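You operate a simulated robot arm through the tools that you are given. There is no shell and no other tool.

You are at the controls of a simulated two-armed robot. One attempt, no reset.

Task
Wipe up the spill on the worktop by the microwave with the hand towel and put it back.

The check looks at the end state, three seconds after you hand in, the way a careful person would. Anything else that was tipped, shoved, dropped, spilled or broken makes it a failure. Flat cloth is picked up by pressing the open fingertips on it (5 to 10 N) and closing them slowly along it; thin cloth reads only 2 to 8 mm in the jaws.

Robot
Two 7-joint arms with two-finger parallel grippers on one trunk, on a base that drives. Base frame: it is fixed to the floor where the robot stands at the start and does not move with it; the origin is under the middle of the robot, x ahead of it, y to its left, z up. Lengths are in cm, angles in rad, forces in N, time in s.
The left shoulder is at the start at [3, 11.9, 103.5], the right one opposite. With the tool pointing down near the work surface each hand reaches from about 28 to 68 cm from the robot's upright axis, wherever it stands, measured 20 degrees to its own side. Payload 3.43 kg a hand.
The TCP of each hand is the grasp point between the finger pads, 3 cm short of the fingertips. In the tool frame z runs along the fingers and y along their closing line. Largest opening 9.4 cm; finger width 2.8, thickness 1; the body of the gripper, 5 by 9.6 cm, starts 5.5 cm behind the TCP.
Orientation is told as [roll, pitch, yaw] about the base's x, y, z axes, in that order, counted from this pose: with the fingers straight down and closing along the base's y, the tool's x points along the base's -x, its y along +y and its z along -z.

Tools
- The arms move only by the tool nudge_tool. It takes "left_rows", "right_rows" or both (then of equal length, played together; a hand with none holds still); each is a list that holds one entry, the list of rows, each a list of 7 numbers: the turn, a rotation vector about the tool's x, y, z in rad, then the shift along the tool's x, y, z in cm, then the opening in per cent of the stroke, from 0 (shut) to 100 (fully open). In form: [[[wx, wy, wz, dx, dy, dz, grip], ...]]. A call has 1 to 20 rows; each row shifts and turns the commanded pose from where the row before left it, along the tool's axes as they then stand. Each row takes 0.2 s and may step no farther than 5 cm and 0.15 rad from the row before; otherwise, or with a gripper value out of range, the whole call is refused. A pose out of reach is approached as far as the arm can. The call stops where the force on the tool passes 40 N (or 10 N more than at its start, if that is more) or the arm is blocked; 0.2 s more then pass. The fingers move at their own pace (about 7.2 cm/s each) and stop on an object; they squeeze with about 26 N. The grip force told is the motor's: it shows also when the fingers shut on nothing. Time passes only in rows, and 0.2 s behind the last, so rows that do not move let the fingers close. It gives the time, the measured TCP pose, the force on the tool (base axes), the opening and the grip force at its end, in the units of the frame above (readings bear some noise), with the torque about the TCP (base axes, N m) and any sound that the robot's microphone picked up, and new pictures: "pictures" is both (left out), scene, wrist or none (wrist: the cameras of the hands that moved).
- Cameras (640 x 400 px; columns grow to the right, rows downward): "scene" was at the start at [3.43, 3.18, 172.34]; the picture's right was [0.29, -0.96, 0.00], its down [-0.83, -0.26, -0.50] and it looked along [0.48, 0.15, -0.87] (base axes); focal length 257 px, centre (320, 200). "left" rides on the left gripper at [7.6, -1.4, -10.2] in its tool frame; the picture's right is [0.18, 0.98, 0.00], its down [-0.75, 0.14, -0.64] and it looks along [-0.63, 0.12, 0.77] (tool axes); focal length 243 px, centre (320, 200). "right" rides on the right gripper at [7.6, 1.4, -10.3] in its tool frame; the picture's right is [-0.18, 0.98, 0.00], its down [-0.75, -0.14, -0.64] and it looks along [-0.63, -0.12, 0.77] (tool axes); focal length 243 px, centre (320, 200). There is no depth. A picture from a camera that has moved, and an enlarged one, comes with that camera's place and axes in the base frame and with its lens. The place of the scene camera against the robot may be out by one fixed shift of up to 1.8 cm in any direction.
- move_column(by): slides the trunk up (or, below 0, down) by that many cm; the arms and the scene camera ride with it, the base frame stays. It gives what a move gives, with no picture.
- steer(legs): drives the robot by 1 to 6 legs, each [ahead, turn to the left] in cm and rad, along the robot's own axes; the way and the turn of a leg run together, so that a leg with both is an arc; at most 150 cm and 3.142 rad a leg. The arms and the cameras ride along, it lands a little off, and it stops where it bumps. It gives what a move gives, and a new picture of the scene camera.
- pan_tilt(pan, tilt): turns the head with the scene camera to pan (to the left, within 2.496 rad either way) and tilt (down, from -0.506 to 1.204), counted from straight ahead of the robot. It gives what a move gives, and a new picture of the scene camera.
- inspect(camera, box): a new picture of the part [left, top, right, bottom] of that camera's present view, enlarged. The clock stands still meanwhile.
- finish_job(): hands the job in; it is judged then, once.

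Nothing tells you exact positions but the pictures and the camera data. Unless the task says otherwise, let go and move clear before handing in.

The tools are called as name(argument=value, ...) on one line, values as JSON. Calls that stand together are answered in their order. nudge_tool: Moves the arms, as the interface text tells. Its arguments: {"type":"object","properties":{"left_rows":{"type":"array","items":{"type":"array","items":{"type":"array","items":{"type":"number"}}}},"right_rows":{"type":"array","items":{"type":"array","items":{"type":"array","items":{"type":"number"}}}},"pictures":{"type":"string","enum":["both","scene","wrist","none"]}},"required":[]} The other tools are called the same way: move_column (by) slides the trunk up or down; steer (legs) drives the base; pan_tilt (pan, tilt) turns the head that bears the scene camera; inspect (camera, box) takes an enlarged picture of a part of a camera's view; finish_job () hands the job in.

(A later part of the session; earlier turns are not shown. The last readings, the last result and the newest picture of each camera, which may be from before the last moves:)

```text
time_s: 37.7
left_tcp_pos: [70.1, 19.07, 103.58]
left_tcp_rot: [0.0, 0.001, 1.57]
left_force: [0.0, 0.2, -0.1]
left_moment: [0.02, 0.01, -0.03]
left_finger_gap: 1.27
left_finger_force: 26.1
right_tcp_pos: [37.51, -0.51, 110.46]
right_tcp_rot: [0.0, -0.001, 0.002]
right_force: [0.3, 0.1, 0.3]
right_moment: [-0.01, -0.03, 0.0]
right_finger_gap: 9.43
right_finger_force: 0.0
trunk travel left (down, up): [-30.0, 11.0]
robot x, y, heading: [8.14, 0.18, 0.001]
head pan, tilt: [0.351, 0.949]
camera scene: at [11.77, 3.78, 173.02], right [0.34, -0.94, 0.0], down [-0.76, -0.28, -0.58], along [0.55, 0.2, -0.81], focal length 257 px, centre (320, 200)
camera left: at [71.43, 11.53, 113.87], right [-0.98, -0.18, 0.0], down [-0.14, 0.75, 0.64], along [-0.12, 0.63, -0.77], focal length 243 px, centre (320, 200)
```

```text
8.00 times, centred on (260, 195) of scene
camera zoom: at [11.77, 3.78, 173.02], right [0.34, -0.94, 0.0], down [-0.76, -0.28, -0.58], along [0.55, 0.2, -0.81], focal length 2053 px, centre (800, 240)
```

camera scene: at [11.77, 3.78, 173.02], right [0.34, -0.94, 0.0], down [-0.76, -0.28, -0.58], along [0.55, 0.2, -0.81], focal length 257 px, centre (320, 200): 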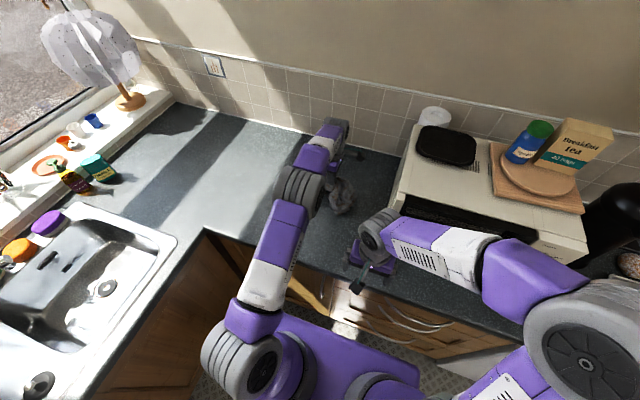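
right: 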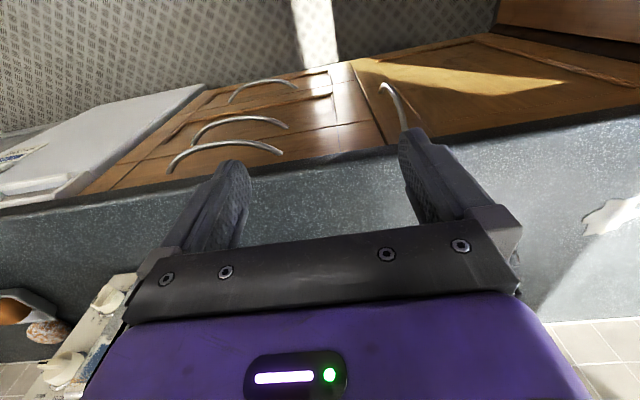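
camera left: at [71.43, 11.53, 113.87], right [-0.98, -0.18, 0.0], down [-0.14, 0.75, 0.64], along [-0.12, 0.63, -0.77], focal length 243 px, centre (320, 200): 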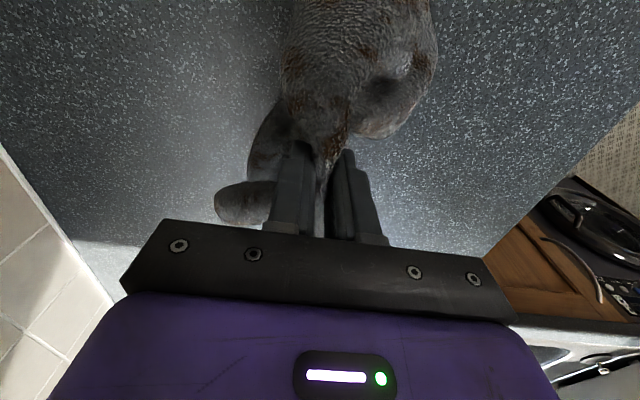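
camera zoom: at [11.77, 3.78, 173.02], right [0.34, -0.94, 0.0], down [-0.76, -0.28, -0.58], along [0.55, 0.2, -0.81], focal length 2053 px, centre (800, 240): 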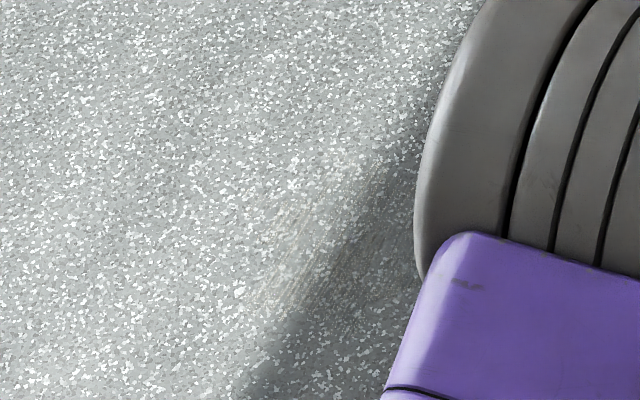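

Most of the spill is gone but a faint streaky film remains around (59, 45). I'll go back for a second round, this time with strokes along x and a little firmer.

nudge_tool(left_rows=[[[0, 0, 0, -1.78, 1.38, 0, 0], [0, 0, 0, -1.78, 1.38, 0, 0], [0, 0, 0, -1.78, 1.38, 0, 0], [0, 0, 0, -1.78, 1.38, 0, 0], [0, 0, 0, -1.78, 1.38, 0, 0], [0, 0, 0, -1.78, 1.38, 0, 0], [0, 0, 0, -1.78, 1.38, 0, 0], [0, 0, 0, -1.78, 1.38, 0, 0], [0, 0, 0, -1.78, 1.38, 0, 0], [0, 0, 0, -1.78, 1.38, 0, 0], [0, 0, 0, -1.78, 1.38, 0, 0], [0, 0, 0, -1.78, 1.38, 0, 0], [0, 0, 0, 0, 0, 2.0, 0], [0, 0, 0, 0, 0, 2.0, 0], [0, 0, 0, 0, 0, 2.0, 0], [0, 0, 0, 0, 0, 1.2, 0], [0, 0, 0, 0, 0, 0.7, 0], [0, 0, 0, 0, 0, 0.5, 0], [0, 0, 0, 0, 0, 0.2, 0], [0, 0, 0, 0, 0, 0, 0]]], pictures="wrist")

```text
time_s: 41.9
left_tcp_pos: [53.48, 40.54, 95.13]
left_tcp_rot: [-0.002, -0.001, 1.572]
left_force: [-2.4, 0.7, 14.4]
left_moment: [0.04, 0.12, 0.01]
left_finger_gap: 1.29
left_finger_force: 25.9
right_tcp_pos: [37.49, -0.52, 110.43]
right_tcp_rot: [-0.001, 0.0, 0.001]
right_force: [-0.7, -0.6, 0.5]
right_moment: [0.03, -0.03, 0.01]
right_finger_gap: 9.42
right_finger_force: 0.1
trunk travel left (down, up): [-30.0, 11.0]
robot x, y, heading: [7.87, -0.22, -0.001]
head pan, tilt: [0.351, 0.949]
camera left: at [54.88, 32.95, 105.42], right [-0.98, -0.18, 0.0], down [-0.14, 0.75, 0.64], along [-0.12, 0.63, -0.77], focal length 243 px, centre (320, 200)
```

left: 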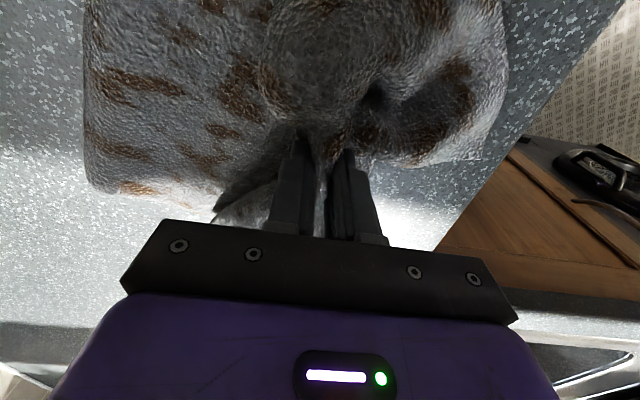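

Pressing at 14 N at the spill's near-right corner. Now the strokes along x, stepping 1.5 cm in y.

nudge_tool(left_rows=[[[0, 0, 0, 0, -1.9, 0, 0], [0, 0, 0, 0, -1.9, 0, 0], [0, 0, 0, 0, -1.9, 0, 0], [0, 0, 0, 0, -1.9, 0, 0], [0, 0, 0, 0, -1.9, 0, 0], [0, 0, 0, -1.5, 0, 0, 0], [0, 0, 0, 0, 1.9, 0, 0], [0, 0, 0, 0, 1.9, 0, 0], [0, 0, 0, 0, 1.9, 0, 0], [0, 0, 0, 0, 1.9, 0, 0], [0, 0, 0, 0, 1.9, 0, 0], [0, 0, 0, -1.5, 0, 0, 0], [0, 0, 0, 0, -1.9, 0, 0], [0, 0, 0, 0, -1.9, 0, 0], [0, 0, 0, 0, -1.9, 0, 0], [0, 0, 0, 0, -1.9, 0, 0], [0, 0, 0, 0, -1.9, 0, 0], [0, 0, 0, -1.5, 0, 0, 0]]], pictures="wrist")

nudge_tool(left_rows=[[[0, 0, 0, 0, 1.9, 0, 0], [0, 0, 0, 0, 1.9, 0, 0], [0, 0, 0, 0, 1.9, 0, 0], [0, 0, 0, 0, 1.9, 0, 0], [0, 0, 0, 0, 1.9, 0, 0], [0, 0, 0, -1.5, 0, 0, 0], [0, 0, 0, 0, -1.9, 0, 0], [0, 0, 0, 0, -1.9, 0, 0], [0, 0, 0, 0, -1.9, 0, 0], [0, 0, 0, 0, -1.9, 0, 0], [0, 0, 0, 0, -1.9, 0, 0], [0, 0, 0, -1.5, 0, 0, 0], [0, 0, 0, 0, 1.9, 0, 0], [0, 0, 0, 0, 1.9, 0, 0], [0, 0, 0, 0, 1.9, 0, 0], [0, 0, 0, 0, 1.9, 0, 0], [0, 0, 0, 0, 1.9, 0, 0], [0, 0, 0, 0, 0, 0, 0]]], pictures="both")

```text
time_s: 45.7
left_tcp_pos: [62.99, 44.85, 95.27]
left_tcp_rot: [-0.002, 0.0, 1.57]
left_force: [0.6, -3.3, 6.6]
left_moment: [-0.09, -0.05, -0.05]
left_finger_gap: 1.3
left_finger_force: 26.7
right_tcp_pos: [37.55, -0.64, 110.5]
right_tcp_rot: [0.0, 0.0, 0.0]
right_force: [-0.3, 0.3, 0.6]
right_moment: [-0.05, 0.0, -0.01]
right_finger_gap: 9.41
right_finger_force: 0.1
trunk travel left (down, up): [-30.0, 11.0]
robot x, y, heading: [7.94, 0.21, 0.003]
head pan, tilt: [0.351, 0.949]
camera left: at [64.35, 37.25, 105.45], right [-0.98, -0.18, 0.0], down [-0.14, 0.75, 0.64], along [-0.12, 0.63, -0.77], focal length 243 px, centre (320, 200)
```

left: 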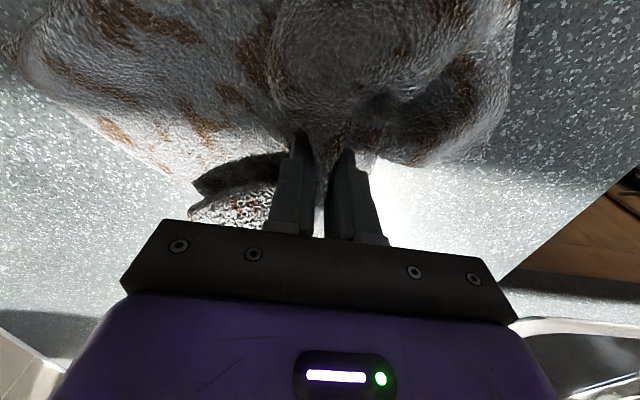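

```text
time_s: 49.5
left_tcp_pos: [53.36, 48.05, 95.16]
left_tcp_rot: [-0.001, -0.002, 1.568]
left_force: [2.0, 0.6, 9.7]
left_moment: [-0.02, -0.1, -0.01]
left_finger_gap: 1.28
left_finger_force: 26.9
right_tcp_pos: [37.57, -0.57, 110.39]
right_tcp_rot: [0.001, 0.002, 0.002]
right_force: [-0.2, 0.3, 0.1]
right_moment: [-0.03, -0.02, -0.03]
right_finger_gap: 9.41
right_finger_force: 0.1
trunk travel left (down, up): [-30.0, 11.0]
robot x, y, heading: [7.87, -0.16, 0.004]
head pan, tilt: [0.351, 0.949]
camera scene: at [11.76, 3.63, 173.02], right [0.34, -0.94, 0.0], down [-0.76, -0.28, -0.58], along [0.55, 0.2, -0.81], focal length 257 px, centre (320, 200)
camera left: at [54.67, 40.41, 105.34], right [-0.98, -0.18, 0.0], down [-0.14, 0.75, 0.64], along [-0.12, 0.63, -0.77], focal length 243 px, centre (320, 200)
```

scene: 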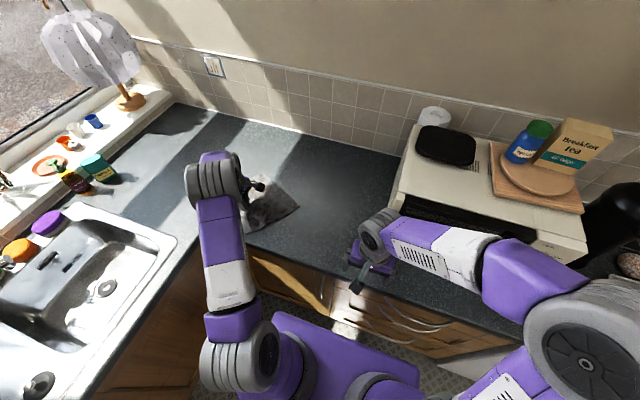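
left: 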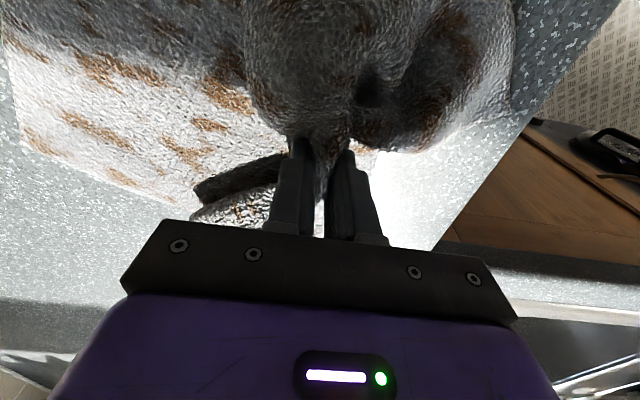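

One more line at the far side and a pass back through the middle, then lift and check again.

nudge_tool(left_rows=[[[0, 0, 0, -1.4, 0, 0, 0], [0, 0, 0, 0, -1.9, 0, 0], [0, 0, 0, 0, -1.9, 0, 0], [0, 0, 0, 0, -1.9, 0, 0], [0, 0, 0, 0, -1.9, 0, 0], [0, 0, 0, 0, -1.9, 0, 0], [0, 0, 0, 1.8, 1.8, 0, 0], [0, 0, 0, 1.8, 1.8, 0, 0], [0, 0, 0, 1.8, 1.8, 0, 0], [0, 0, 0, 1.8, 1.8, 0, 0], [0, 0, 0, 1.8, 1.8, 0, 0], [0, 0, 0, 0, -1.8, 0, 0], [0, 0, 0, 0, -1.8, 0, 0], [0, 0, 0, 0, -1.8, 0, 0], [0, 0, 0, 0, -1.8, 0, 0], [0, 0, 0, 0, 0, -1.2, 0], [0, 0, 0, 0, 0, -2.0, 0], [0, 0, 0, 0, 0, -2.5, 0], [0, 0, 0, 0, 0, -2.7, 0], [0, 0, 0, 0, 0, 0, 0]]], pictures="wrist")

```text
time_s: 53.7
left_tcp_pos: [61.3, 40.48, 103.4]
left_tcp_rot: [0.001, -0.002, 1.571]
left_force: [0.2, -1.2, -0.4]
left_moment: [0.02, 0.0, 0.05]
left_finger_gap: 1.3
left_finger_force: 25.9
right_tcp_pos: [37.7, -0.52, 110.5]
right_tcp_rot: [0.001, 0.0, 0.001]
right_force: [1.2, 0.9, 0.2]
right_moment: [-0.01, 0.02, -0.02]
right_finger_gap: 9.4
right_finger_force: 0.0
trunk travel left (down, up): [-30.0, 11.0]
robot x, y, heading: [7.57, 0.08, 0.004]
head pan, tilt: [0.351, 0.949]
camera left: at [62.67, 32.93, 113.69], right [-0.98, -0.18, 0.0], down [-0.14, 0.75, 0.64], along [-0.12, 0.63, -0.77], focal length 243 px, centre (320, 200)
```

left: 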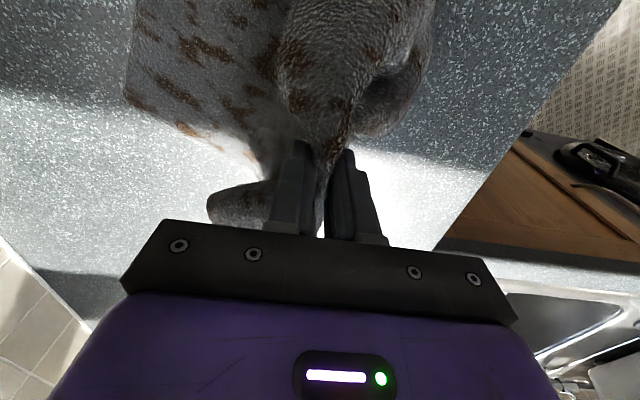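

nudge_tool(left_rows=[[[0, 0, 0, 2.14, -0.88, 0, 0], [0, 0, 0, 2.14, -0.88, 0, 0], [0, 0, 0, 2.14, -0.88, 0, 0], [0, 0, 0, 2.14, -0.88, 0, 0], [0, 0, 0, 2.14, -0.88, 0, 0], [0, 0, 0, 2.14, -0.88, 0, 0], [0, 0, 0, 2.14, -0.88, 0, 0], [0, 0, 0, 2.14, -0.88, 0, 0], [0, 0, 0, 2.14, -0.88, 0, 0], [0, 0, 0, 2.14, -0.88, 0, 0], [0, 0, 0, 0, 0, 0, 0]]], pictures="wrist")

inspect(camera="scene", box=[220, 170, 300, 220])

```text
time_s: 56.1
left_tcp_pos: [69.88, 19.04, 103.31]
left_tcp_rot: [0.0, 0.0, 1.571]
left_force: [-0.2, -0.1, -0.8]
left_moment: [0.0, -0.01, -0.01]
left_finger_gap: 1.25
left_finger_force: 25.7
right_tcp_pos: [37.62, -0.5, 110.42]
right_tcp_rot: [0.001, -0.001, 0.002]
right_force: [-0.4, 0.3, 0.0]
right_moment: [0.0, 0.0, -0.01]
right_finger_gap: 9.38
right_finger_force: 0.1
trunk travel left (down, up): [-30.0, 11.0]
robot x, y, heading: [7.88, 0.19, 0.001]
head pan, tilt: [0.351, 0.949]
camera left: at [71.24, 11.42, 113.61], right [-0.98, -0.18, 0.0], down [-0.14, 0.75, 0.64], along [-0.12, 0.63, -0.77], focal length 243 px, centre (320, 200)
```

left: 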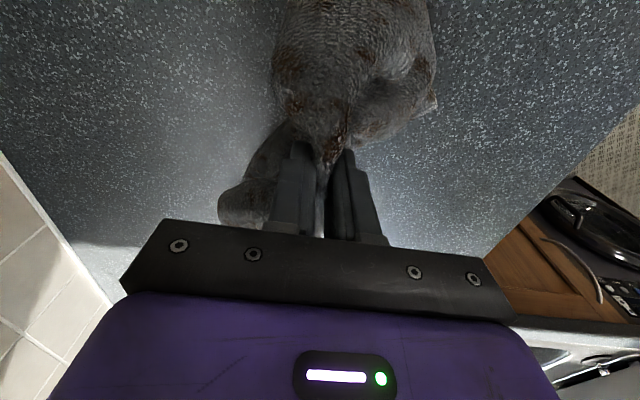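

```text
8.00 times, centred on (260, 195) of scene
camera zoom: at [11.77, 3.78, 173.02], right [0.34, -0.94, 0.0], down [-0.76, -0.28, -0.58], along [0.55, 0.2, -0.81], focal length 2053 px, centre (800, 240)
```

zoom: 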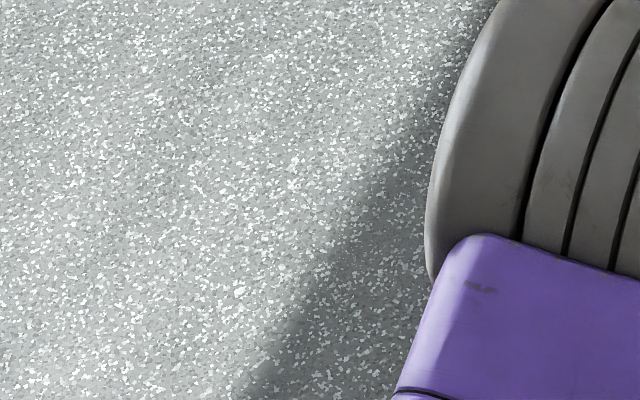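

The worktop is clean where the spill was. Now I look at how the towel hangs before laying it back at its old place (x 61–81, y 7–31).

inspect(camera="scene", box=[270, 130, 400, 211])

nudge_tool(left_rows=[[[0, 0, 0, 0, 0, 1.5, 0], [0, 0, 0, 0, 0, 1.5, 0], [0, 0, 0, 0, 0, 1.5, 0], [0, 0, 0, 0, 0, 1.0, 0], [0, 0, 0, 0, 0, 1.0, 0], [0, 0, 0, 0, 0, 0.5, 0], [0, 0, 0, 0, 0, 0, 0]]], pictures="both")

inspect(camera="scene", box=[270, 130, 400, 211])

```text
4.92 times, centred on (335, 170) of scene
camera zoom: at [11.77, 3.78, 173.02], right [0.34, -0.94, 0.0], down [-0.76, -0.28, -0.58], along [0.55, 0.2, -0.81], focal length 1263 px, centre (246, 345)
```

zoom: 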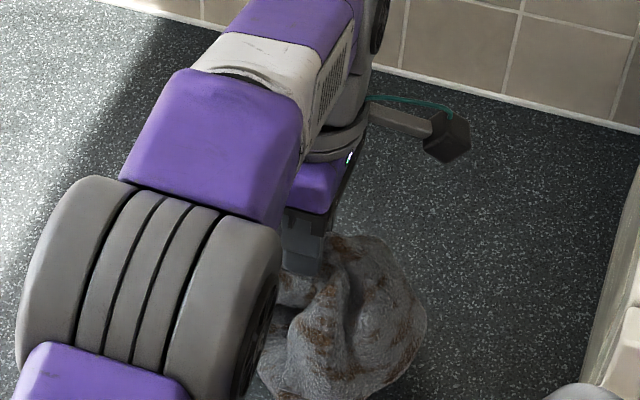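

```text
time_s: 57.7
left_tcp_pos: [69.94, 19.15, 96.43]
left_tcp_rot: [0.0, -0.002, 1.571]
left_force: [0.0, 0.6, 4.0]
left_moment: [0.06, -0.01, 0.03]
left_finger_gap: 1.27
left_finger_force: 25.6
right_tcp_pos: [37.61, -0.5, 110.37]
right_tcp_rot: [0.0, 0.0, 0.002]
right_force: [-0.3, 0.2, 0.7]
right_moment: [-0.01, 0.04, -0.01]
right_finger_gap: 9.42
right_finger_force: 0.1
trunk travel left (down, up): [-30.0, 11.0]
robot x, y, heading: [7.68, 0.06, 0.003]
head pan, tilt: [0.351, 0.949]
camera scene: at [11.75, 3.72, 173.02], right [0.34, -0.94, 0.0], down [-0.76, -0.28, -0.58], along [0.55, 0.2, -0.81], focal length 257 px, centre (320, 200)
camera left: at [71.3, 11.42, 106.71], right [-0.98, -0.18, 0.0], down [-0.14, 0.75, 0.64], along [-0.12, 0.63, -0.77], focal length 243 px, centre (320, 200)
```

scene: 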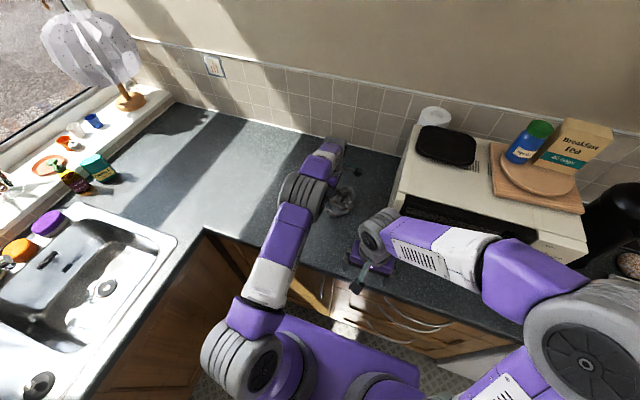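
left: 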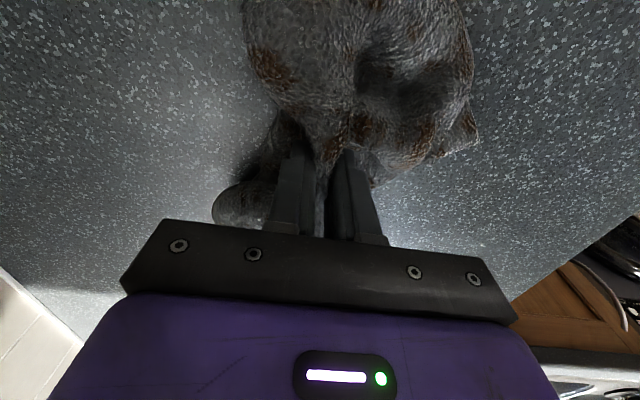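

```text
4.92 times, centred on (335, 170) of scene
camera zoom: at [11.75, 3.72, 173.02], right [0.34, -0.94, 0.0], down [-0.76, -0.28, -0.58], along [0.55, 0.2, -0.81], focal length 1263 px, centre (246, 345)
```

zoom: 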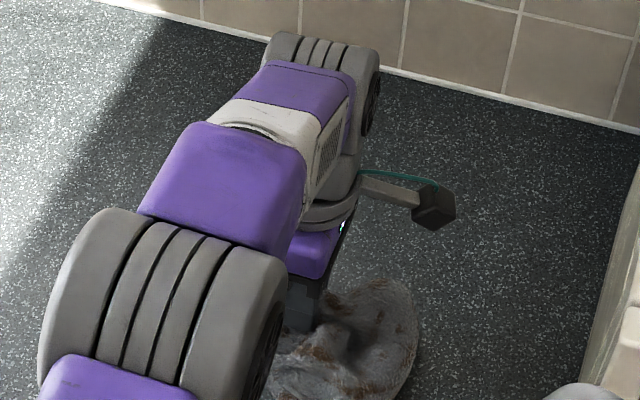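

The bundle touches down with about 4 N. I'll open the fingers slowly, back off upward, and look at how it lies before deciding whether to spread it.

nudge_tool(left_rows=[[[0, 0, 0, 0, 0, 0.3, 0], [0, 0, 0, 0, 0, 0, 15], [0, 0, 0, 0, 0, 0, 25], [0, 0, 0, 0, 0, 0, 35], [0, 0, 0, 0, 0, 0, 45], [0, 0, 0, 0, 0, -0.5, 50], [0, 0, 0, 0, 0, -1.0, 50], [0, 0, 0, 0, 0, -2.0, 50], [0, 0, 0, 0, 0, -3.0, 50], [0, 0, 0, 0, 0, -4.0, 50], [0, 0, 0, 0, 0, -4.0, 50], [0, 0, 0, 0, 0, -4.0, 50], [0, 0, 0, 0, 0, 0, 50]]], pictures="both")

```text
time_s: 60.5
left_tcp_pos: [70.07, 19.02, 114.88]
left_tcp_rot: [-0.001, 0.002, 1.572]
left_force: [0.2, 0.0, -0.1]
left_moment: [-0.01, -0.01, -0.02]
left_finger_gap: 4.7
left_finger_force: 0.0
right_tcp_pos: [37.65, -0.52, 110.51]
right_tcp_rot: [0.001, 0.0, 0.002]
right_force: [-0.1, 0.2, 0.4]
right_moment: [0.02, -0.02, 0.0]
right_finger_gap: 9.38
right_finger_force: 0.0
trunk travel left (down, up): [-30.0, 11.0]
robot x, y, heading: [7.7, 0.18, 0.001]
head pan, tilt: [0.351, 0.949]
camera scene: at [11.81, 3.74, 173.02], right [0.34, -0.94, 0.0], down [-0.76, -0.28, -0.58], along [0.55, 0.2, -0.81], focal length 257 px, centre (320, 200)
camera left: at [71.4, 11.34, 125.14], right [-0.98, -0.18, 0.0], down [-0.14, 0.75, 0.64], along [-0.12, 0.63, -0.77], focal length 243 px, centre (320, 200)
```

scene: 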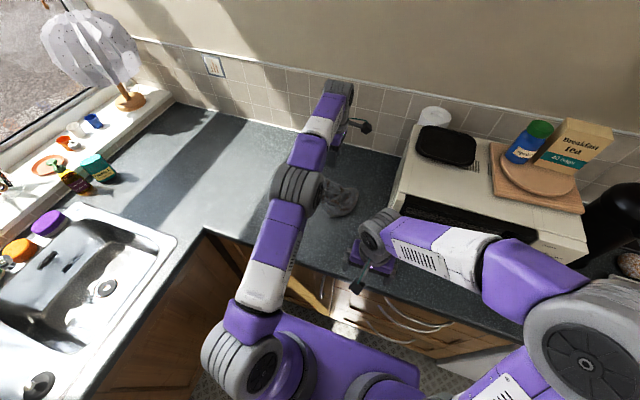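
left: 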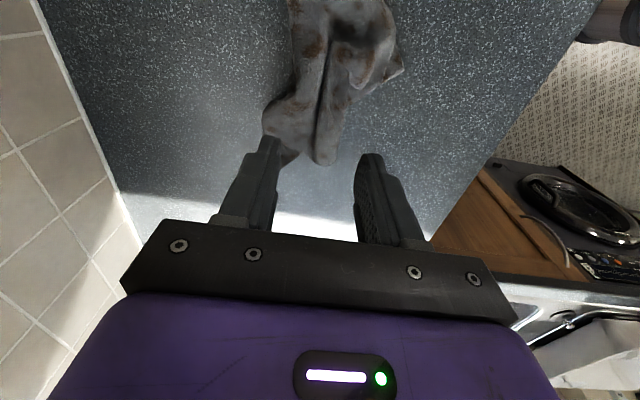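

I'll swing the left arm out to the left to get an unobstructed look at the towel and the wiped spot.

nudge_tool(left_rows=[[[0, 0, 0, -3.0, 2.6, -0.2, 50], [0, 0, 0, -3.0, 2.6, -0.2, 50], [0, 0, 0, -3.0, 2.6, -0.2, 50], [0, 0, 0, -3.0, 2.6, -0.2, 50], [0, 0, 0, -3.0, 2.6, -0.2, 50], [0, 0, 0, -3.0, 2.6, -0.2, 50], [0, 0, 0, -3.0, 2.6, -0.2, 50], [0, 0, 0, -3.0, 2.6, -0.2, 50], [0, 0, 0, -3.0, 2.6, -0.2, 50], [0, 0, 0, -3.0, 2.6, -0.2, 50], [0, 0, 0, -3.0, 2.6, -0.2, 50]]], pictures="both")

inspect(camera="scene", box=[220, 120, 400, 232])

```text
time_s: 62.9
left_tcp_pos: [41.31, 52.18, 116.98]
left_tcp_rot: [-0.001, 0.003, 1.571]
left_force: [0.1, -0.1, 0.9]
left_moment: [-0.02, -0.02, 0.0]
left_finger_gap: 4.72
left_finger_force: 0.1
right_tcp_pos: [37.56, -0.49, 110.37]
right_tcp_rot: [-0.001, -0.001, 0.003]
right_force: [-0.2, 0.9, -0.4]
right_moment: [-0.02, -0.03, -0.04]
right_finger_gap: 9.4
right_finger_force: 0.0
trunk travel left (down, up): [-30.0, 11.0]
robot x, y, heading: [8.27, 0.55, 0.001]
head pan, tilt: [0.351, 0.949]
camera scene: at [11.71, 3.82, 173.02], right [0.34, -0.94, 0.0], down [-0.76, -0.28, -0.58], along [0.55, 0.2, -0.81], focal length 257 px, centre (320, 200)
camera left: at [42.77, 44.55, 127.21], right [-0.98, -0.18, 0.0], down [-0.14, 0.75, 0.64], along [-0.12, 0.63, -0.77], focal length 243 px, centre (320, 200)
```

scene: 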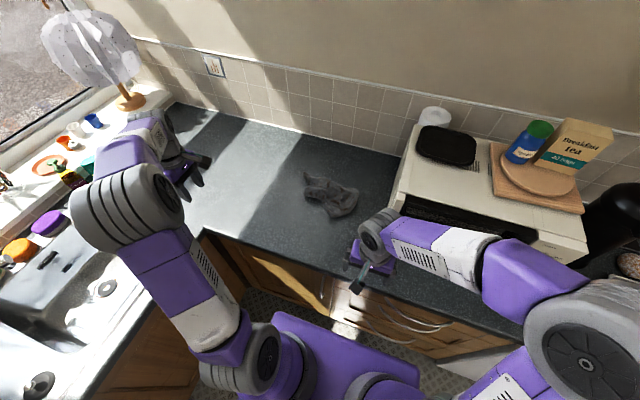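
left: 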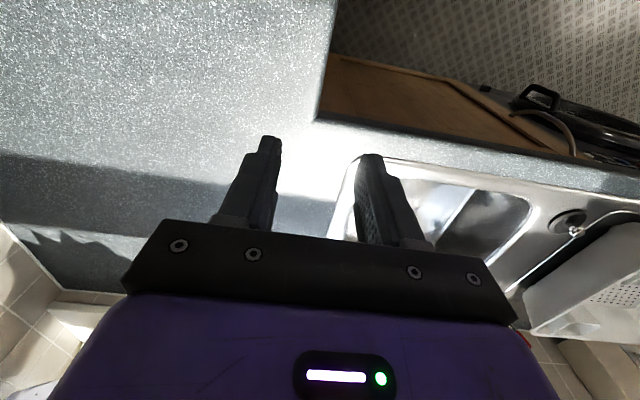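

```text
3.56 times, centred on (310, 176) of scene
camera zoom: at [11.71, 3.82, 173.02], right [0.34, -0.94, 0.0], down [-0.76, -0.28, -0.58], along [0.55, 0.2, -0.81], focal length 912 px, centre (356, 285)
```

zoom: 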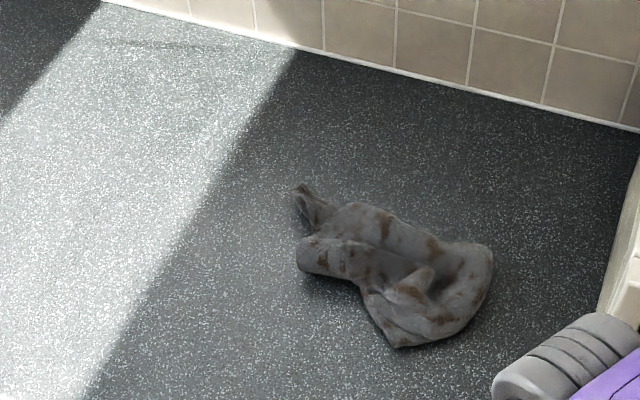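

The spill is gone completely and the towel is back at its spot (about x 61–77, y 10–35, centre ≈ (70, 20)), but it's crumpled. Let me look closer to decide how to spread it out.

inspect(camera="scene", box=[290, 160, 370, 225])

inspect(camera="scene", box=[225, 170, 305, 235])

```text
6.15 times, centred on (330, 192) of scene
camera zoom: at [11.71, 3.82, 173.02], right [0.34, -0.94, 0.0], down [-0.76, -0.28, -0.58], along [0.55, 0.2, -0.81], focal length 1579 px, centre (258, 246)
```

zoom: 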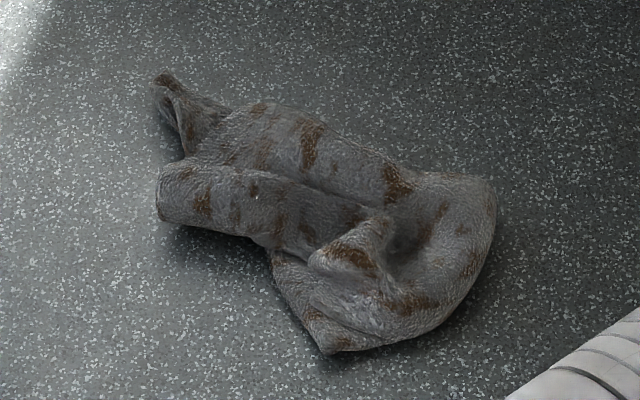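

```text
6.15 times, centred on (265, 202) of scene
camera zoom: at [11.71, 3.82, 173.02], right [0.34, -0.94, 0.0], down [-0.76, -0.28, -0.58], along [0.55, 0.2, -0.81], focal length 1579 px, centre (658, 185)
```

zoom: 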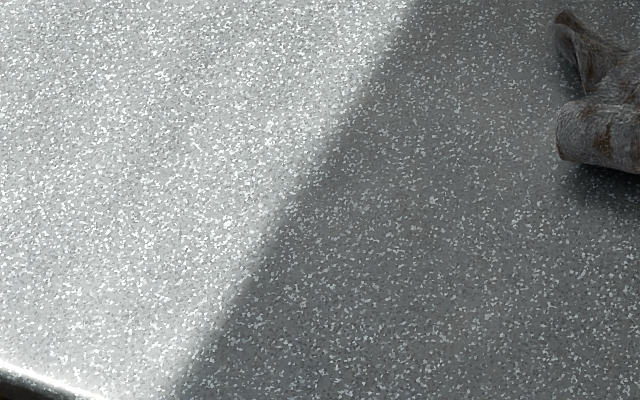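

The worktop is clean. I'll improve the towel's lie by picking up the raised roll on its left-near side, about (68, 28), and drawing it gently toward the front so it spreads over its original footprint.

nudge_tool(left_rows=[[[0, 0, 0, 2.71, -2.96, 0, 70], [0, 0, 0, 2.71, -2.96, 0, 70], [0, 0, 0, 2.71, -2.96, 0, 70], [0, 0, 0, 2.71, -2.96, 0, 70], [0, 0, 0, 2.71, -2.96, 0, 70], [0, 0, 0, 2.71, -2.96, 0, 70], [0, 0, 0, 2.71, -2.96, 0, 70], [0, 0, 0, 2.71, -2.96, 0, 70], [0, 0, 0, 2.71, -2.96, 0, 70], [0, 0, 0, 0, 0, 3.5, 70], [0, 0, 0, 0, 0, 3.5, 70], [0, 0, 0, 0, 0, 3.5, 70], [0, 0, 0, 0, 0, 3.0, 70], [0, 0, 0, 0, 0, 0, 70]]], pictures="both")

```text
time_s: 65.9
left_tcp_pos: [67.75, 27.58, 103.54]
left_tcp_rot: [0.0, 0.0, 1.57]
left_force: [-0.3, -0.4, -0.2]
left_moment: [0.02, -0.01, 0.02]
left_finger_gap: 6.56
left_finger_force: 0.1
right_tcp_pos: [37.57, -0.52, 110.53]
right_tcp_rot: [0.0, 0.0, 0.004]
right_force: [-0.8, 0.1, 0.6]
right_moment: [-0.02, 0.02, 0.03]
right_finger_gap: 9.41
right_finger_force: 0.2
trunk travel left (down, up): [-30.0, 11.0]
robot x, y, heading: [8.12, -0.46, 0.003]
head pan, tilt: [0.351, 0.949]
camera scene: at [11.76, 3.71, 173.02], right [0.34, -0.94, 0.0], down [-0.76, -0.28, -0.58], along [0.55, 0.2, -0.81], focal length 257 px, centre (320, 200)
camera left: at [69.19, 19.89, 113.77], right [-0.98, -0.18, 0.0], down [-0.14, 0.75, 0.64], along [-0.12, 0.63, -0.77], focal length 243 px, centre (320, 200)
```

scene: 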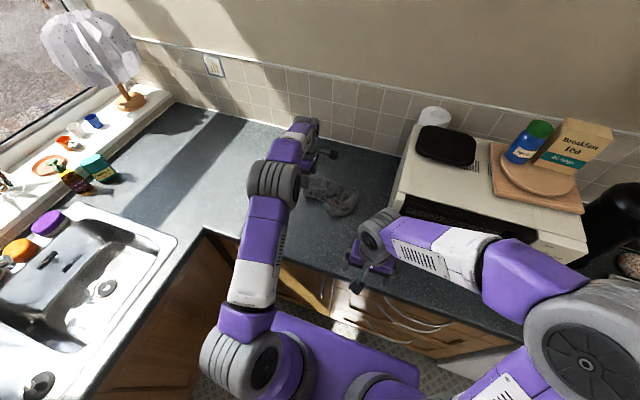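
left: 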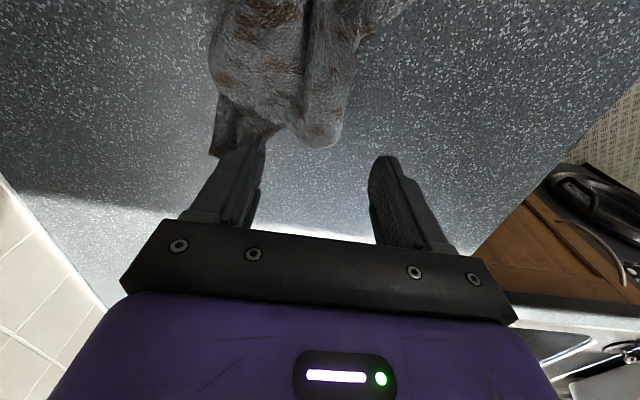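

The roll lies right under the hand. I'll shift 0.7 cm toward me, narrow the opening to about 5 cm so that only the roll is taken, and go down.

nudge_tool(left_rows=[[[0, 0, 0, 0, 0.75, 0, 55], [0, 0, 0, 0, 0, 2.0, 55], [0, 0, 0, 0, 0, 2.0, 55], [0, 0, 0, 0, 0, 1.5, 55], [0, 0, 0, 0, 0, 1.0, 55], [0, 0, 0, 0, 0, 0.7, 55], [0, 0, 0, 0, 0, 0.4, 55], [0, 0, 0, 0, 0, 0, 55]]], pictures="wrist")

```text
time_s: 67.7
left_tcp_pos: [67.17, 27.62, 95.9]
left_tcp_rot: [0.001, -0.002, 1.571]
left_force: [-0.2, -0.1, 1.2]
left_moment: [-0.02, -0.07, 0.03]
left_finger_gap: 5.19
left_finger_force: 0.1
right_tcp_pos: [37.55, -0.54, 110.42]
right_tcp_rot: [0.0, 0.0, 0.003]
right_force: [0.2, -0.2, 0.8]
right_moment: [-0.01, 0.01, 0.01]
right_finger_gap: 9.4
right_finger_force: 0.2
trunk travel left (down, up): [-30.0, 11.0]
robot x, y, heading: [7.61, -0.04, -0.001]
head pan, tilt: [0.351, 0.949]
camera left: at [68.54, 19.95, 106.07], right [-0.98, -0.18, 0.0], down [-0.14, 0.75, 0.64], along [-0.12, 0.63, -0.77], focal length 243 px, centre (320, 200)
```

left: 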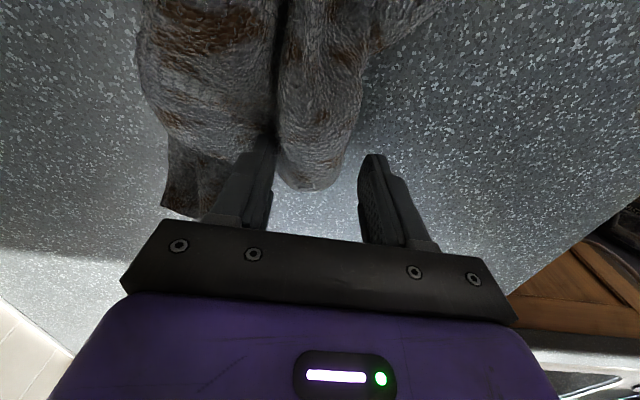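

The far finger sits in the seam and the near one in front of the roll. I'll close on the roll.

nudge_tool(left_rows=[[[0, 0, 0, 0, 0, 0, 40], [0, 0, 0, 0, 0, 0, 30], [0, 0, 0, 0, 0, 0, 20], [0, 0, 0, 0, 0, 0, 10], [0, 0, 0, 0, 0, 0, 0], [0, 0, 0, 0, 0, 0, 0], [0, 0, 0, 0, 0, 0, 0]]], pictures="wrist")

```text
time_s: 69.3
left_tcp_pos: [66.98, 27.62, 95.78]
left_tcp_rot: [-0.002, 0.001, 1.57]
left_force: [-0.6, -0.2, 0.2]
left_moment: [-0.04, -0.08, 0.02]
left_finger_gap: 0.82
left_finger_force: 25.6
right_tcp_pos: [37.7, -0.55, 110.47]
right_tcp_rot: [0.0, 0.0, 0.001]
right_force: [-0.2, -0.4, -0.1]
right_moment: [-0.03, 0.01, -0.01]
right_finger_gap: 9.39
right_finger_force: 0.0
trunk travel left (down, up): [-30.0, 11.0]
robot x, y, heading: [7.72, -0.44, 0.001]
head pan, tilt: [0.351, 0.949]
camera left: at [68.54, 19.95, 106.05], right [-0.98, -0.18, 0.0], down [-0.14, 0.75, 0.64], along [-0.12, 0.63, -0.77], focal length 243 px, centre (320, 200)
```

left: 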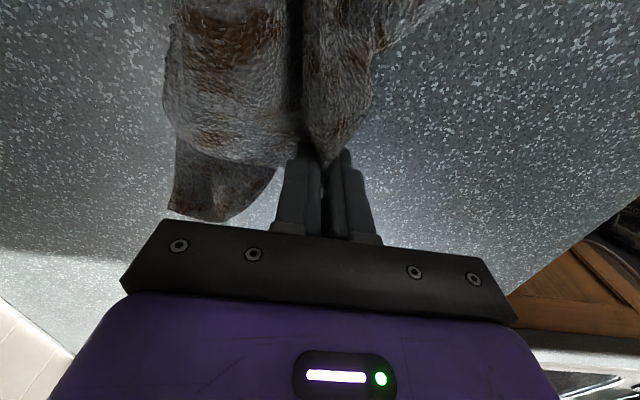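

I've got the roll (8 mm in the jaws). Now a small lift and a slow draw toward the front-left corner of the original footprint, (61, 30).

nudge_tool(left_rows=[[[0, 0, 0, 0, 0, -0.5, 0], [0, 0, 0, 0, 0, -0.5, 0], [0, 0, 0, -0.2, 0.8, 0, 0], [0, 0, 0, -0.3, 0.8, 0, 0], [0, 0, 0, -0.3, 0.8, 0, 0], [0, 0, 0, -0.3, 0.8, 0, 0], [0, 0, 0, -0.3, 0.8, 0, 0], [0, 0, 0, -0.3, 0.8, 0, 0], [0, 0, 0, -0.3, 0.8, 0, 0], [0, 0, 0, 0, 0, 0, 0]]], pictures="both")

inspect(camera="scene", box=[270, 150, 370, 230])

```text
time_s: 71.5
left_tcp_pos: [61.67, 29.63, 96.87]
left_tcp_rot: [-0.001, -0.001, 1.571]
left_force: [0.5, 0.3, 0.2]
left_moment: [-0.01, -0.06, 0.01]
left_finger_gap: 0.78
left_finger_force: 25.8
right_tcp_pos: [37.64, -0.55, 110.38]
right_tcp_rot: [-0.001, 0.0, 0.003]
right_force: [0.5, 0.5, -0.1]
right_moment: [-0.03, 0.0, 0.0]
right_finger_gap: 9.41
right_finger_force: 0.0
trunk travel left (down, up): [-30.0, 11.0]
robot x, y, heading: [8.07, -0.17, 0.0]
head pan, tilt: [0.351, 0.949]
camera scene: at [11.81, 3.72, 173.02], right [0.34, -0.94, 0.0], down [-0.76, -0.28, -0.58], along [0.55, 0.2, -0.81], focal length 257 px, centre (320, 200)
camera left: at [63.01, 22.03, 107.11], right [-0.98, -0.18, 0.0], down [-0.14, 0.75, 0.64], along [-0.12, 0.63, -0.77], focal length 243 px, centre (320, 200)
```

scene: 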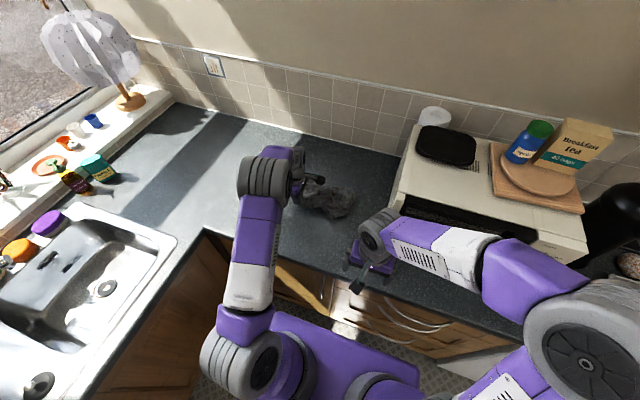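
left: 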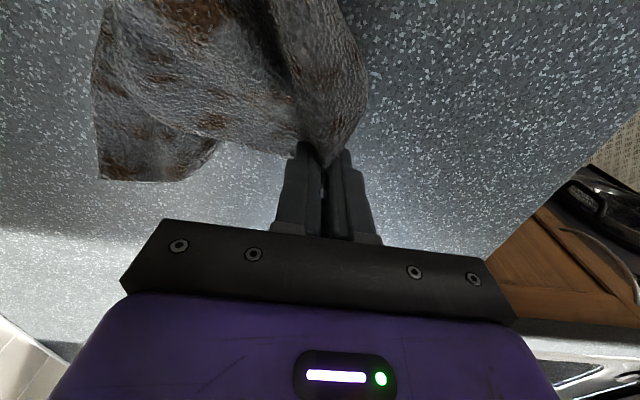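

```text
5.00 times, centred on (320, 190) of scene
camera zoom: at [11.81, 3.72, 173.02], right [0.34, -0.94, 0.0], down [-0.76, -0.28, -0.58], along [0.55, 0.2, -0.81], focal length 1283 px, centre (320, 250)
```

zoom: 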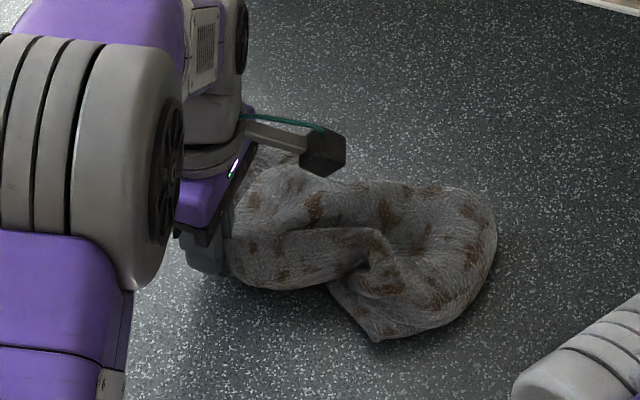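

The left part has opened up and the rest stayed in place. I'll lower 1 cm, open slowly, back off upward and look again.

nudge_tool(left_rows=[[[0, 0, 0, 0, 0, 0.6, 0], [0, 0, 0, 0, 0, 0.6, 0], [0, 0, 0, 0, 0, 0, 10], [0, 0, 0, 0, 0, 0, 20], [0, 0, 0, 0, 0, 0, 30], [0, 0, 0, 0, 0, 0, 38], [0, 0, 0, 0, 0, -1.0, 38], [0, 0, 0, 0, 0, -2.0, 38], [0, 0, 0, 0, 0, -4.0, 38], [0, 0, 0, 0, 0, -4.0, 38], [0, 0, 0, -2.5, 0, -4.0, 38], [0, 0, 0, -4.0, 0, -1.0, 38], [0, 0, 0, -4.0, 1.0, -1.0, 38], [0, 0, 0, -4.0, 2.0, 0, 38], [0, 0, 0, -4.0, 2.0, 0, 38], [0, 0, 0, -4.0, 2.0, 0, 38]]], pictures="both")

inspect(camera="scene", box=[270, 150, 370, 230])

```text
time_s: 74.9
left_tcp_pos: [54.58, 52.23, 112.57]
left_tcp_rot: [-0.001, 0.001, 1.569]
left_force: [1.1, -0.1, 0.3]
left_moment: [-0.02, 0.01, 0.01]
left_finger_gap: 3.57
left_finger_force: 0.0
right_tcp_pos: [37.56, -0.35, 110.42]
right_tcp_rot: [-0.001, 0.0, 0.002]
right_force: [-0.2, 0.1, 0.3]
right_moment: [0.0, 0.0, 0.01]
right_finger_gap: 9.41
right_finger_force: 0.1
trunk travel left (down, up): [-30.0, 11.0]
robot x, y, heading: [7.97, 0.15, -0.002]
head pan, tilt: [0.351, 0.949]
camera scene: at [11.73, 3.86, 173.02], right [0.34, -0.94, 0.0], down [-0.76, -0.28, -0.58], along [0.55, 0.2, -0.81], focal length 257 px, centre (320, 200)
camera left: at [55.92, 44.58, 122.88], right [-0.98, -0.18, 0.0], down [-0.14, 0.75, 0.64], along [-0.12, 0.63, -0.77], focal length 243 px, centre (320, 200)
```

scene: 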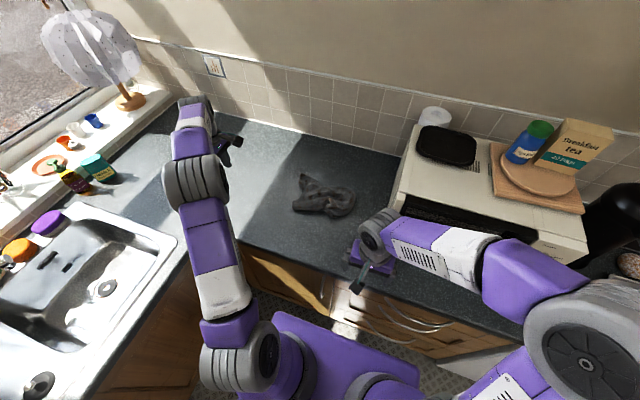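
left: 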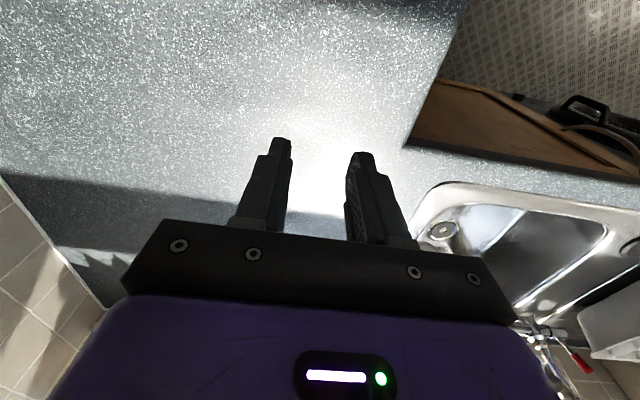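

```text
5.00 times, centred on (320, 190) of scene
camera zoom: at [11.73, 3.86, 173.02], right [0.34, -0.94, 0.0], down [-0.76, -0.28, -0.58], along [0.55, 0.2, -0.81], focal length 1283 px, centre (320, 250)
```

zoom: 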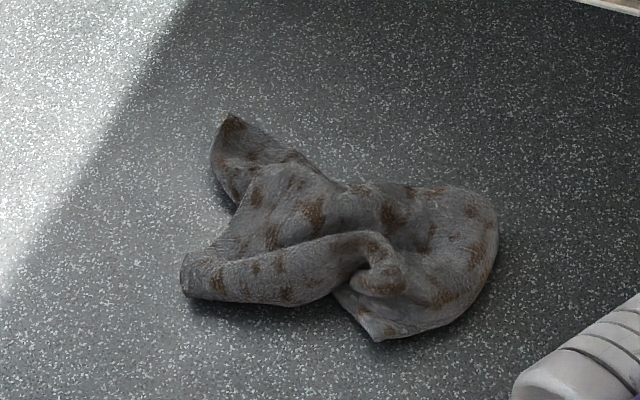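

The towel is now spread better, covering about (60–77, 11–35), a bit left and near of its old centre (71, 19). I'll do one more gentle correction: take the near-right tip at about (61, 17) with the hand turned back to yaw 0 and draw it to the right toward its old corner, keeping well clear of the microwave.

nudge_tool(left_rows=[[[0, 0, 0.143, 0, 0, 0, 60], [0, 0, 0.143, 0, 0, 0, 60], [0, 0, 0.143, 0, 0, 0, 60], [0, 0, 0.143, 0, 0, 0, 60], [0, 0, 0.143, 0, 0, 0, 60], [0, 0, 0.143, 0, 0, 0, 60], [0, 0, 0.143, 0, 0, 0, 60], [0, 0, 0.143, 0, 0, 0, 60], [0, 0, 0.143, 0, 0, 0, 60], [0, 0, 0.143, 0, 0, 0, 60], [0, 0, 0.141, 0, 0, 0, 60], [0, 0, 0, -0.7, -4.4, 0, 60], [0, 0, 0, -0.7, -4.4, 0, 60], [0, 0, 0, -0.7, -4.4, 0, 60], [0, 0, 0, -0.7, -4.4, 0, 60], [0, 0, 0, -0.7, -4.4, 0, 60], [0, 0, 0, -0.7, -4.4, 0, 60], [0, 0, 0, -0.7, -4.4, 0, 60], [0, 0, 0, -0.7, -4.4, 0, 60], [0, 0, 0, 0, 0, 0, 60]]], pictures="both")

```text
time_s: 79.1
left_tcp_pos: [60.31, 17.1, 112.72]
left_tcp_rot: [0.001, 0.001, 0.003]
left_force: [0.2, 0.5, -0.4]
left_moment: [-0.02, 0.02, 0.03]
left_finger_gap: 5.65
left_finger_force: 0.0
right_tcp_pos: [37.55, -0.53, 110.44]
right_tcp_rot: [0.0, 0.001, 0.003]
right_force: [-0.2, 0.7, 0.2]
right_moment: [0.0, -0.01, -0.02]
right_finger_gap: 9.39
right_finger_force: 0.1
trunk travel left (down, up): [-30.0, 11.0]
robot x, y, heading: [7.87, -0.07, 0.005]
head pan, tilt: [0.351, 0.949]
camera scene: at [11.74, 3.84, 173.02], right [0.34, -0.94, 0.0], down [-0.76, -0.28, -0.58], along [0.55, 0.2, -0.81], focal length 257 px, centre (320, 200)
camera left: at [52.57, 15.75, 122.89], right [-0.19, 0.98, 0.0], down [0.75, 0.14, 0.64], along [0.63, 0.12, -0.77], focal length 243 px, centre (320, 200)
```

scene: 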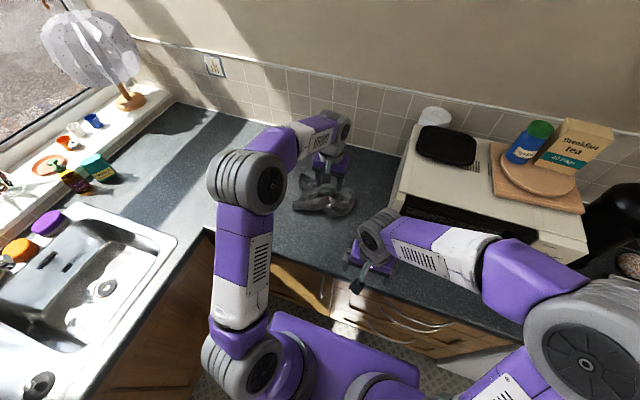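
left: 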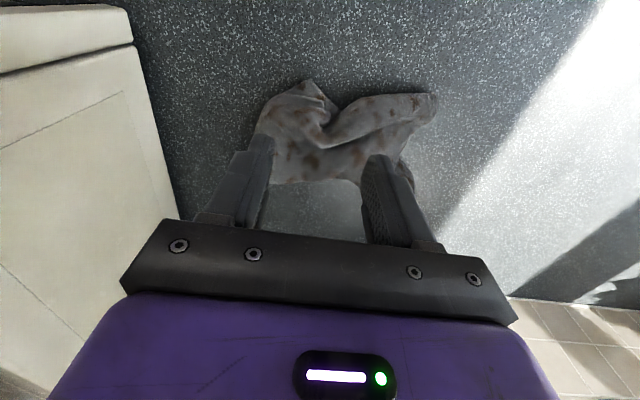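

The wrist view places the near-right tip at about (60, 16). I'll centre just inside it and go down to feel the cloth.

nudge_tool(left_rows=[[[0, 0, 0, -1.5, -1.2, 0, 60], [0, 0, 0, 0, 0, 4.0, 60], [0, 0, 0, 0, 0, 4.0, 60], [0, 0, 0, 0, 0, 4.0, 60], [0, 0, 0, 0, 0, 2.5, 60], [0, 0, 0, 0, 0, 1.0, 60], [0, 0, 0, 0, 0, 0.5, 60], [0, 0, 0, 0, 0, 0.4, 60], [0, 0, 0, 0, 0, 0, 60]]], pictures="wrist")

```text
time_s: 81.1
left_tcp_pos: [61.83, 15.78, 96.13]
left_tcp_rot: [0.0, -0.001, 0.0]
left_force: [-0.5, 0.6, -0.2]
left_moment: [-0.01, 0.0, -0.02]
left_finger_gap: 5.64
left_finger_force: 0.1
right_tcp_pos: [37.65, -0.45, 110.38]
right_tcp_rot: [0.0, 0.0, 0.001]
right_force: [-0.6, 0.4, -0.1]
right_moment: [0.03, -0.01, -0.03]
right_finger_gap: 9.38
right_finger_force: 0.0
trunk travel left (down, up): [-30.0, 11.0]
robot x, y, heading: [7.76, -0.02, 0.004]
head pan, tilt: [0.351, 0.949]
camera left: at [54.13, 14.31, 106.5], right [-0.18, 0.98, 0.0], down [0.75, 0.14, 0.64], along [0.63, 0.12, -0.77], focal length 243 px, centre (320, 200)
```

left: 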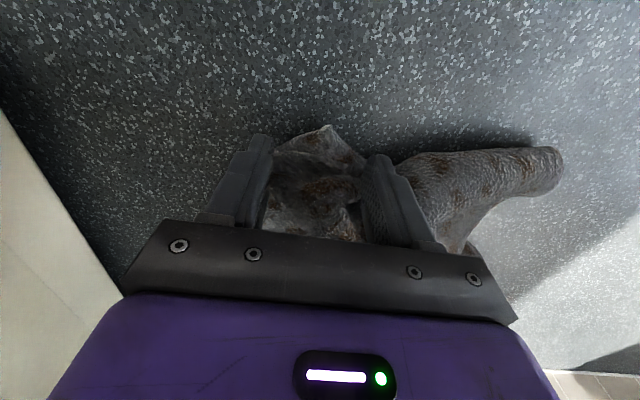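

The tip lies between the fingers. I'll press down lightly, then close slowly.

nudge_tool(left_rows=[[[0, 0, 0, 0, 0, 0.4, 60], [0, 0, 0, 0, 0, 0.3, 60], [0, 0, 0, 0, 0, 0.2, 60], [0, 0, 0, 0, 0, 0, 60]]], pictures="none")

```text
time_s: 82.1
left_tcp_pos: [61.67, 15.87, 95.35]
left_tcp_rot: [0.001, 0.001, 0.0]
left_force: [0.8, -0.2, 0.5]
left_moment: [0.02, 0.0, 0.0]
left_finger_gap: 5.62
left_finger_force: 0.0
right_tcp_pos: [37.59, -0.56, 110.38]
right_tcp_rot: [-0.001, 0.001, 0.002]
right_force: [-0.8, -0.2, 0.0]
right_moment: [0.02, 0.0, 0.06]
right_finger_gap: 9.39
right_finger_force: 0.0
trunk travel left (down, up): [-30.0, 11.0]
robot x, y, heading: [8.17, 0.21, 0.001]
head pan, tilt: [0.351, 0.949]
```

nudge_tool(left_rows=[[[0, 0, 0, 0, 0, 0.2, 58], [0, 0, 0, 0, 0, 0.2, 54], [0, 0, 0, 0, 0, 0.1, 50], [0, 0, 0, 0, 0, 0, 45], [0, 0, 0, 0, 0, 0, 40]]], pictures="wrist")

```text
time_s: 83.3
left_tcp_pos: [61.75, 15.87, 94.86]
left_tcp_rot: [0.0, 0.0, 0.0]
left_force: [-0.4, 0.9, 1.4]
left_moment: [-0.03, -0.03, 0.0]
left_finger_gap: 3.76
left_finger_force: 0.0
right_tcp_pos: [37.6, -0.54, 110.45]
right_tcp_rot: [0.0, -0.001, 0.002]
right_force: [-0.5, 0.1, -0.5]
right_moment: [0.0, 0.0, 0.02]
right_finger_gap: 9.41
right_finger_force: 0.0
trunk travel left (down, up): [-30.0, 11.0]
robot x, y, heading: [7.93, -0.12, -0.0]
head pan, tilt: [0.351, 0.949]
camera left: at [54.08, 14.35, 105.08], right [-0.18, 0.98, 0.0], down [0.75, 0.14, 0.64], along [0.63, 0.12, -0.77], focal length 243 px, centre (320, 200)
```

left: 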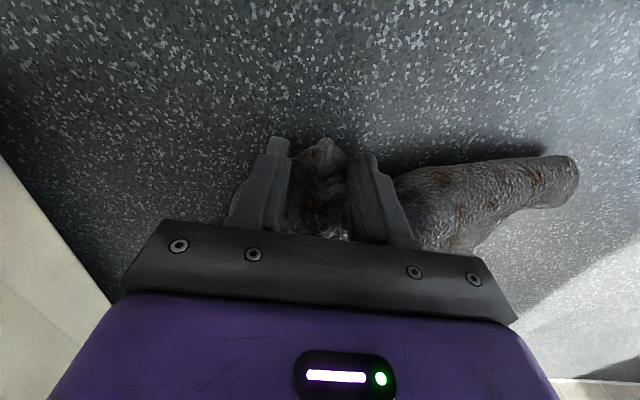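

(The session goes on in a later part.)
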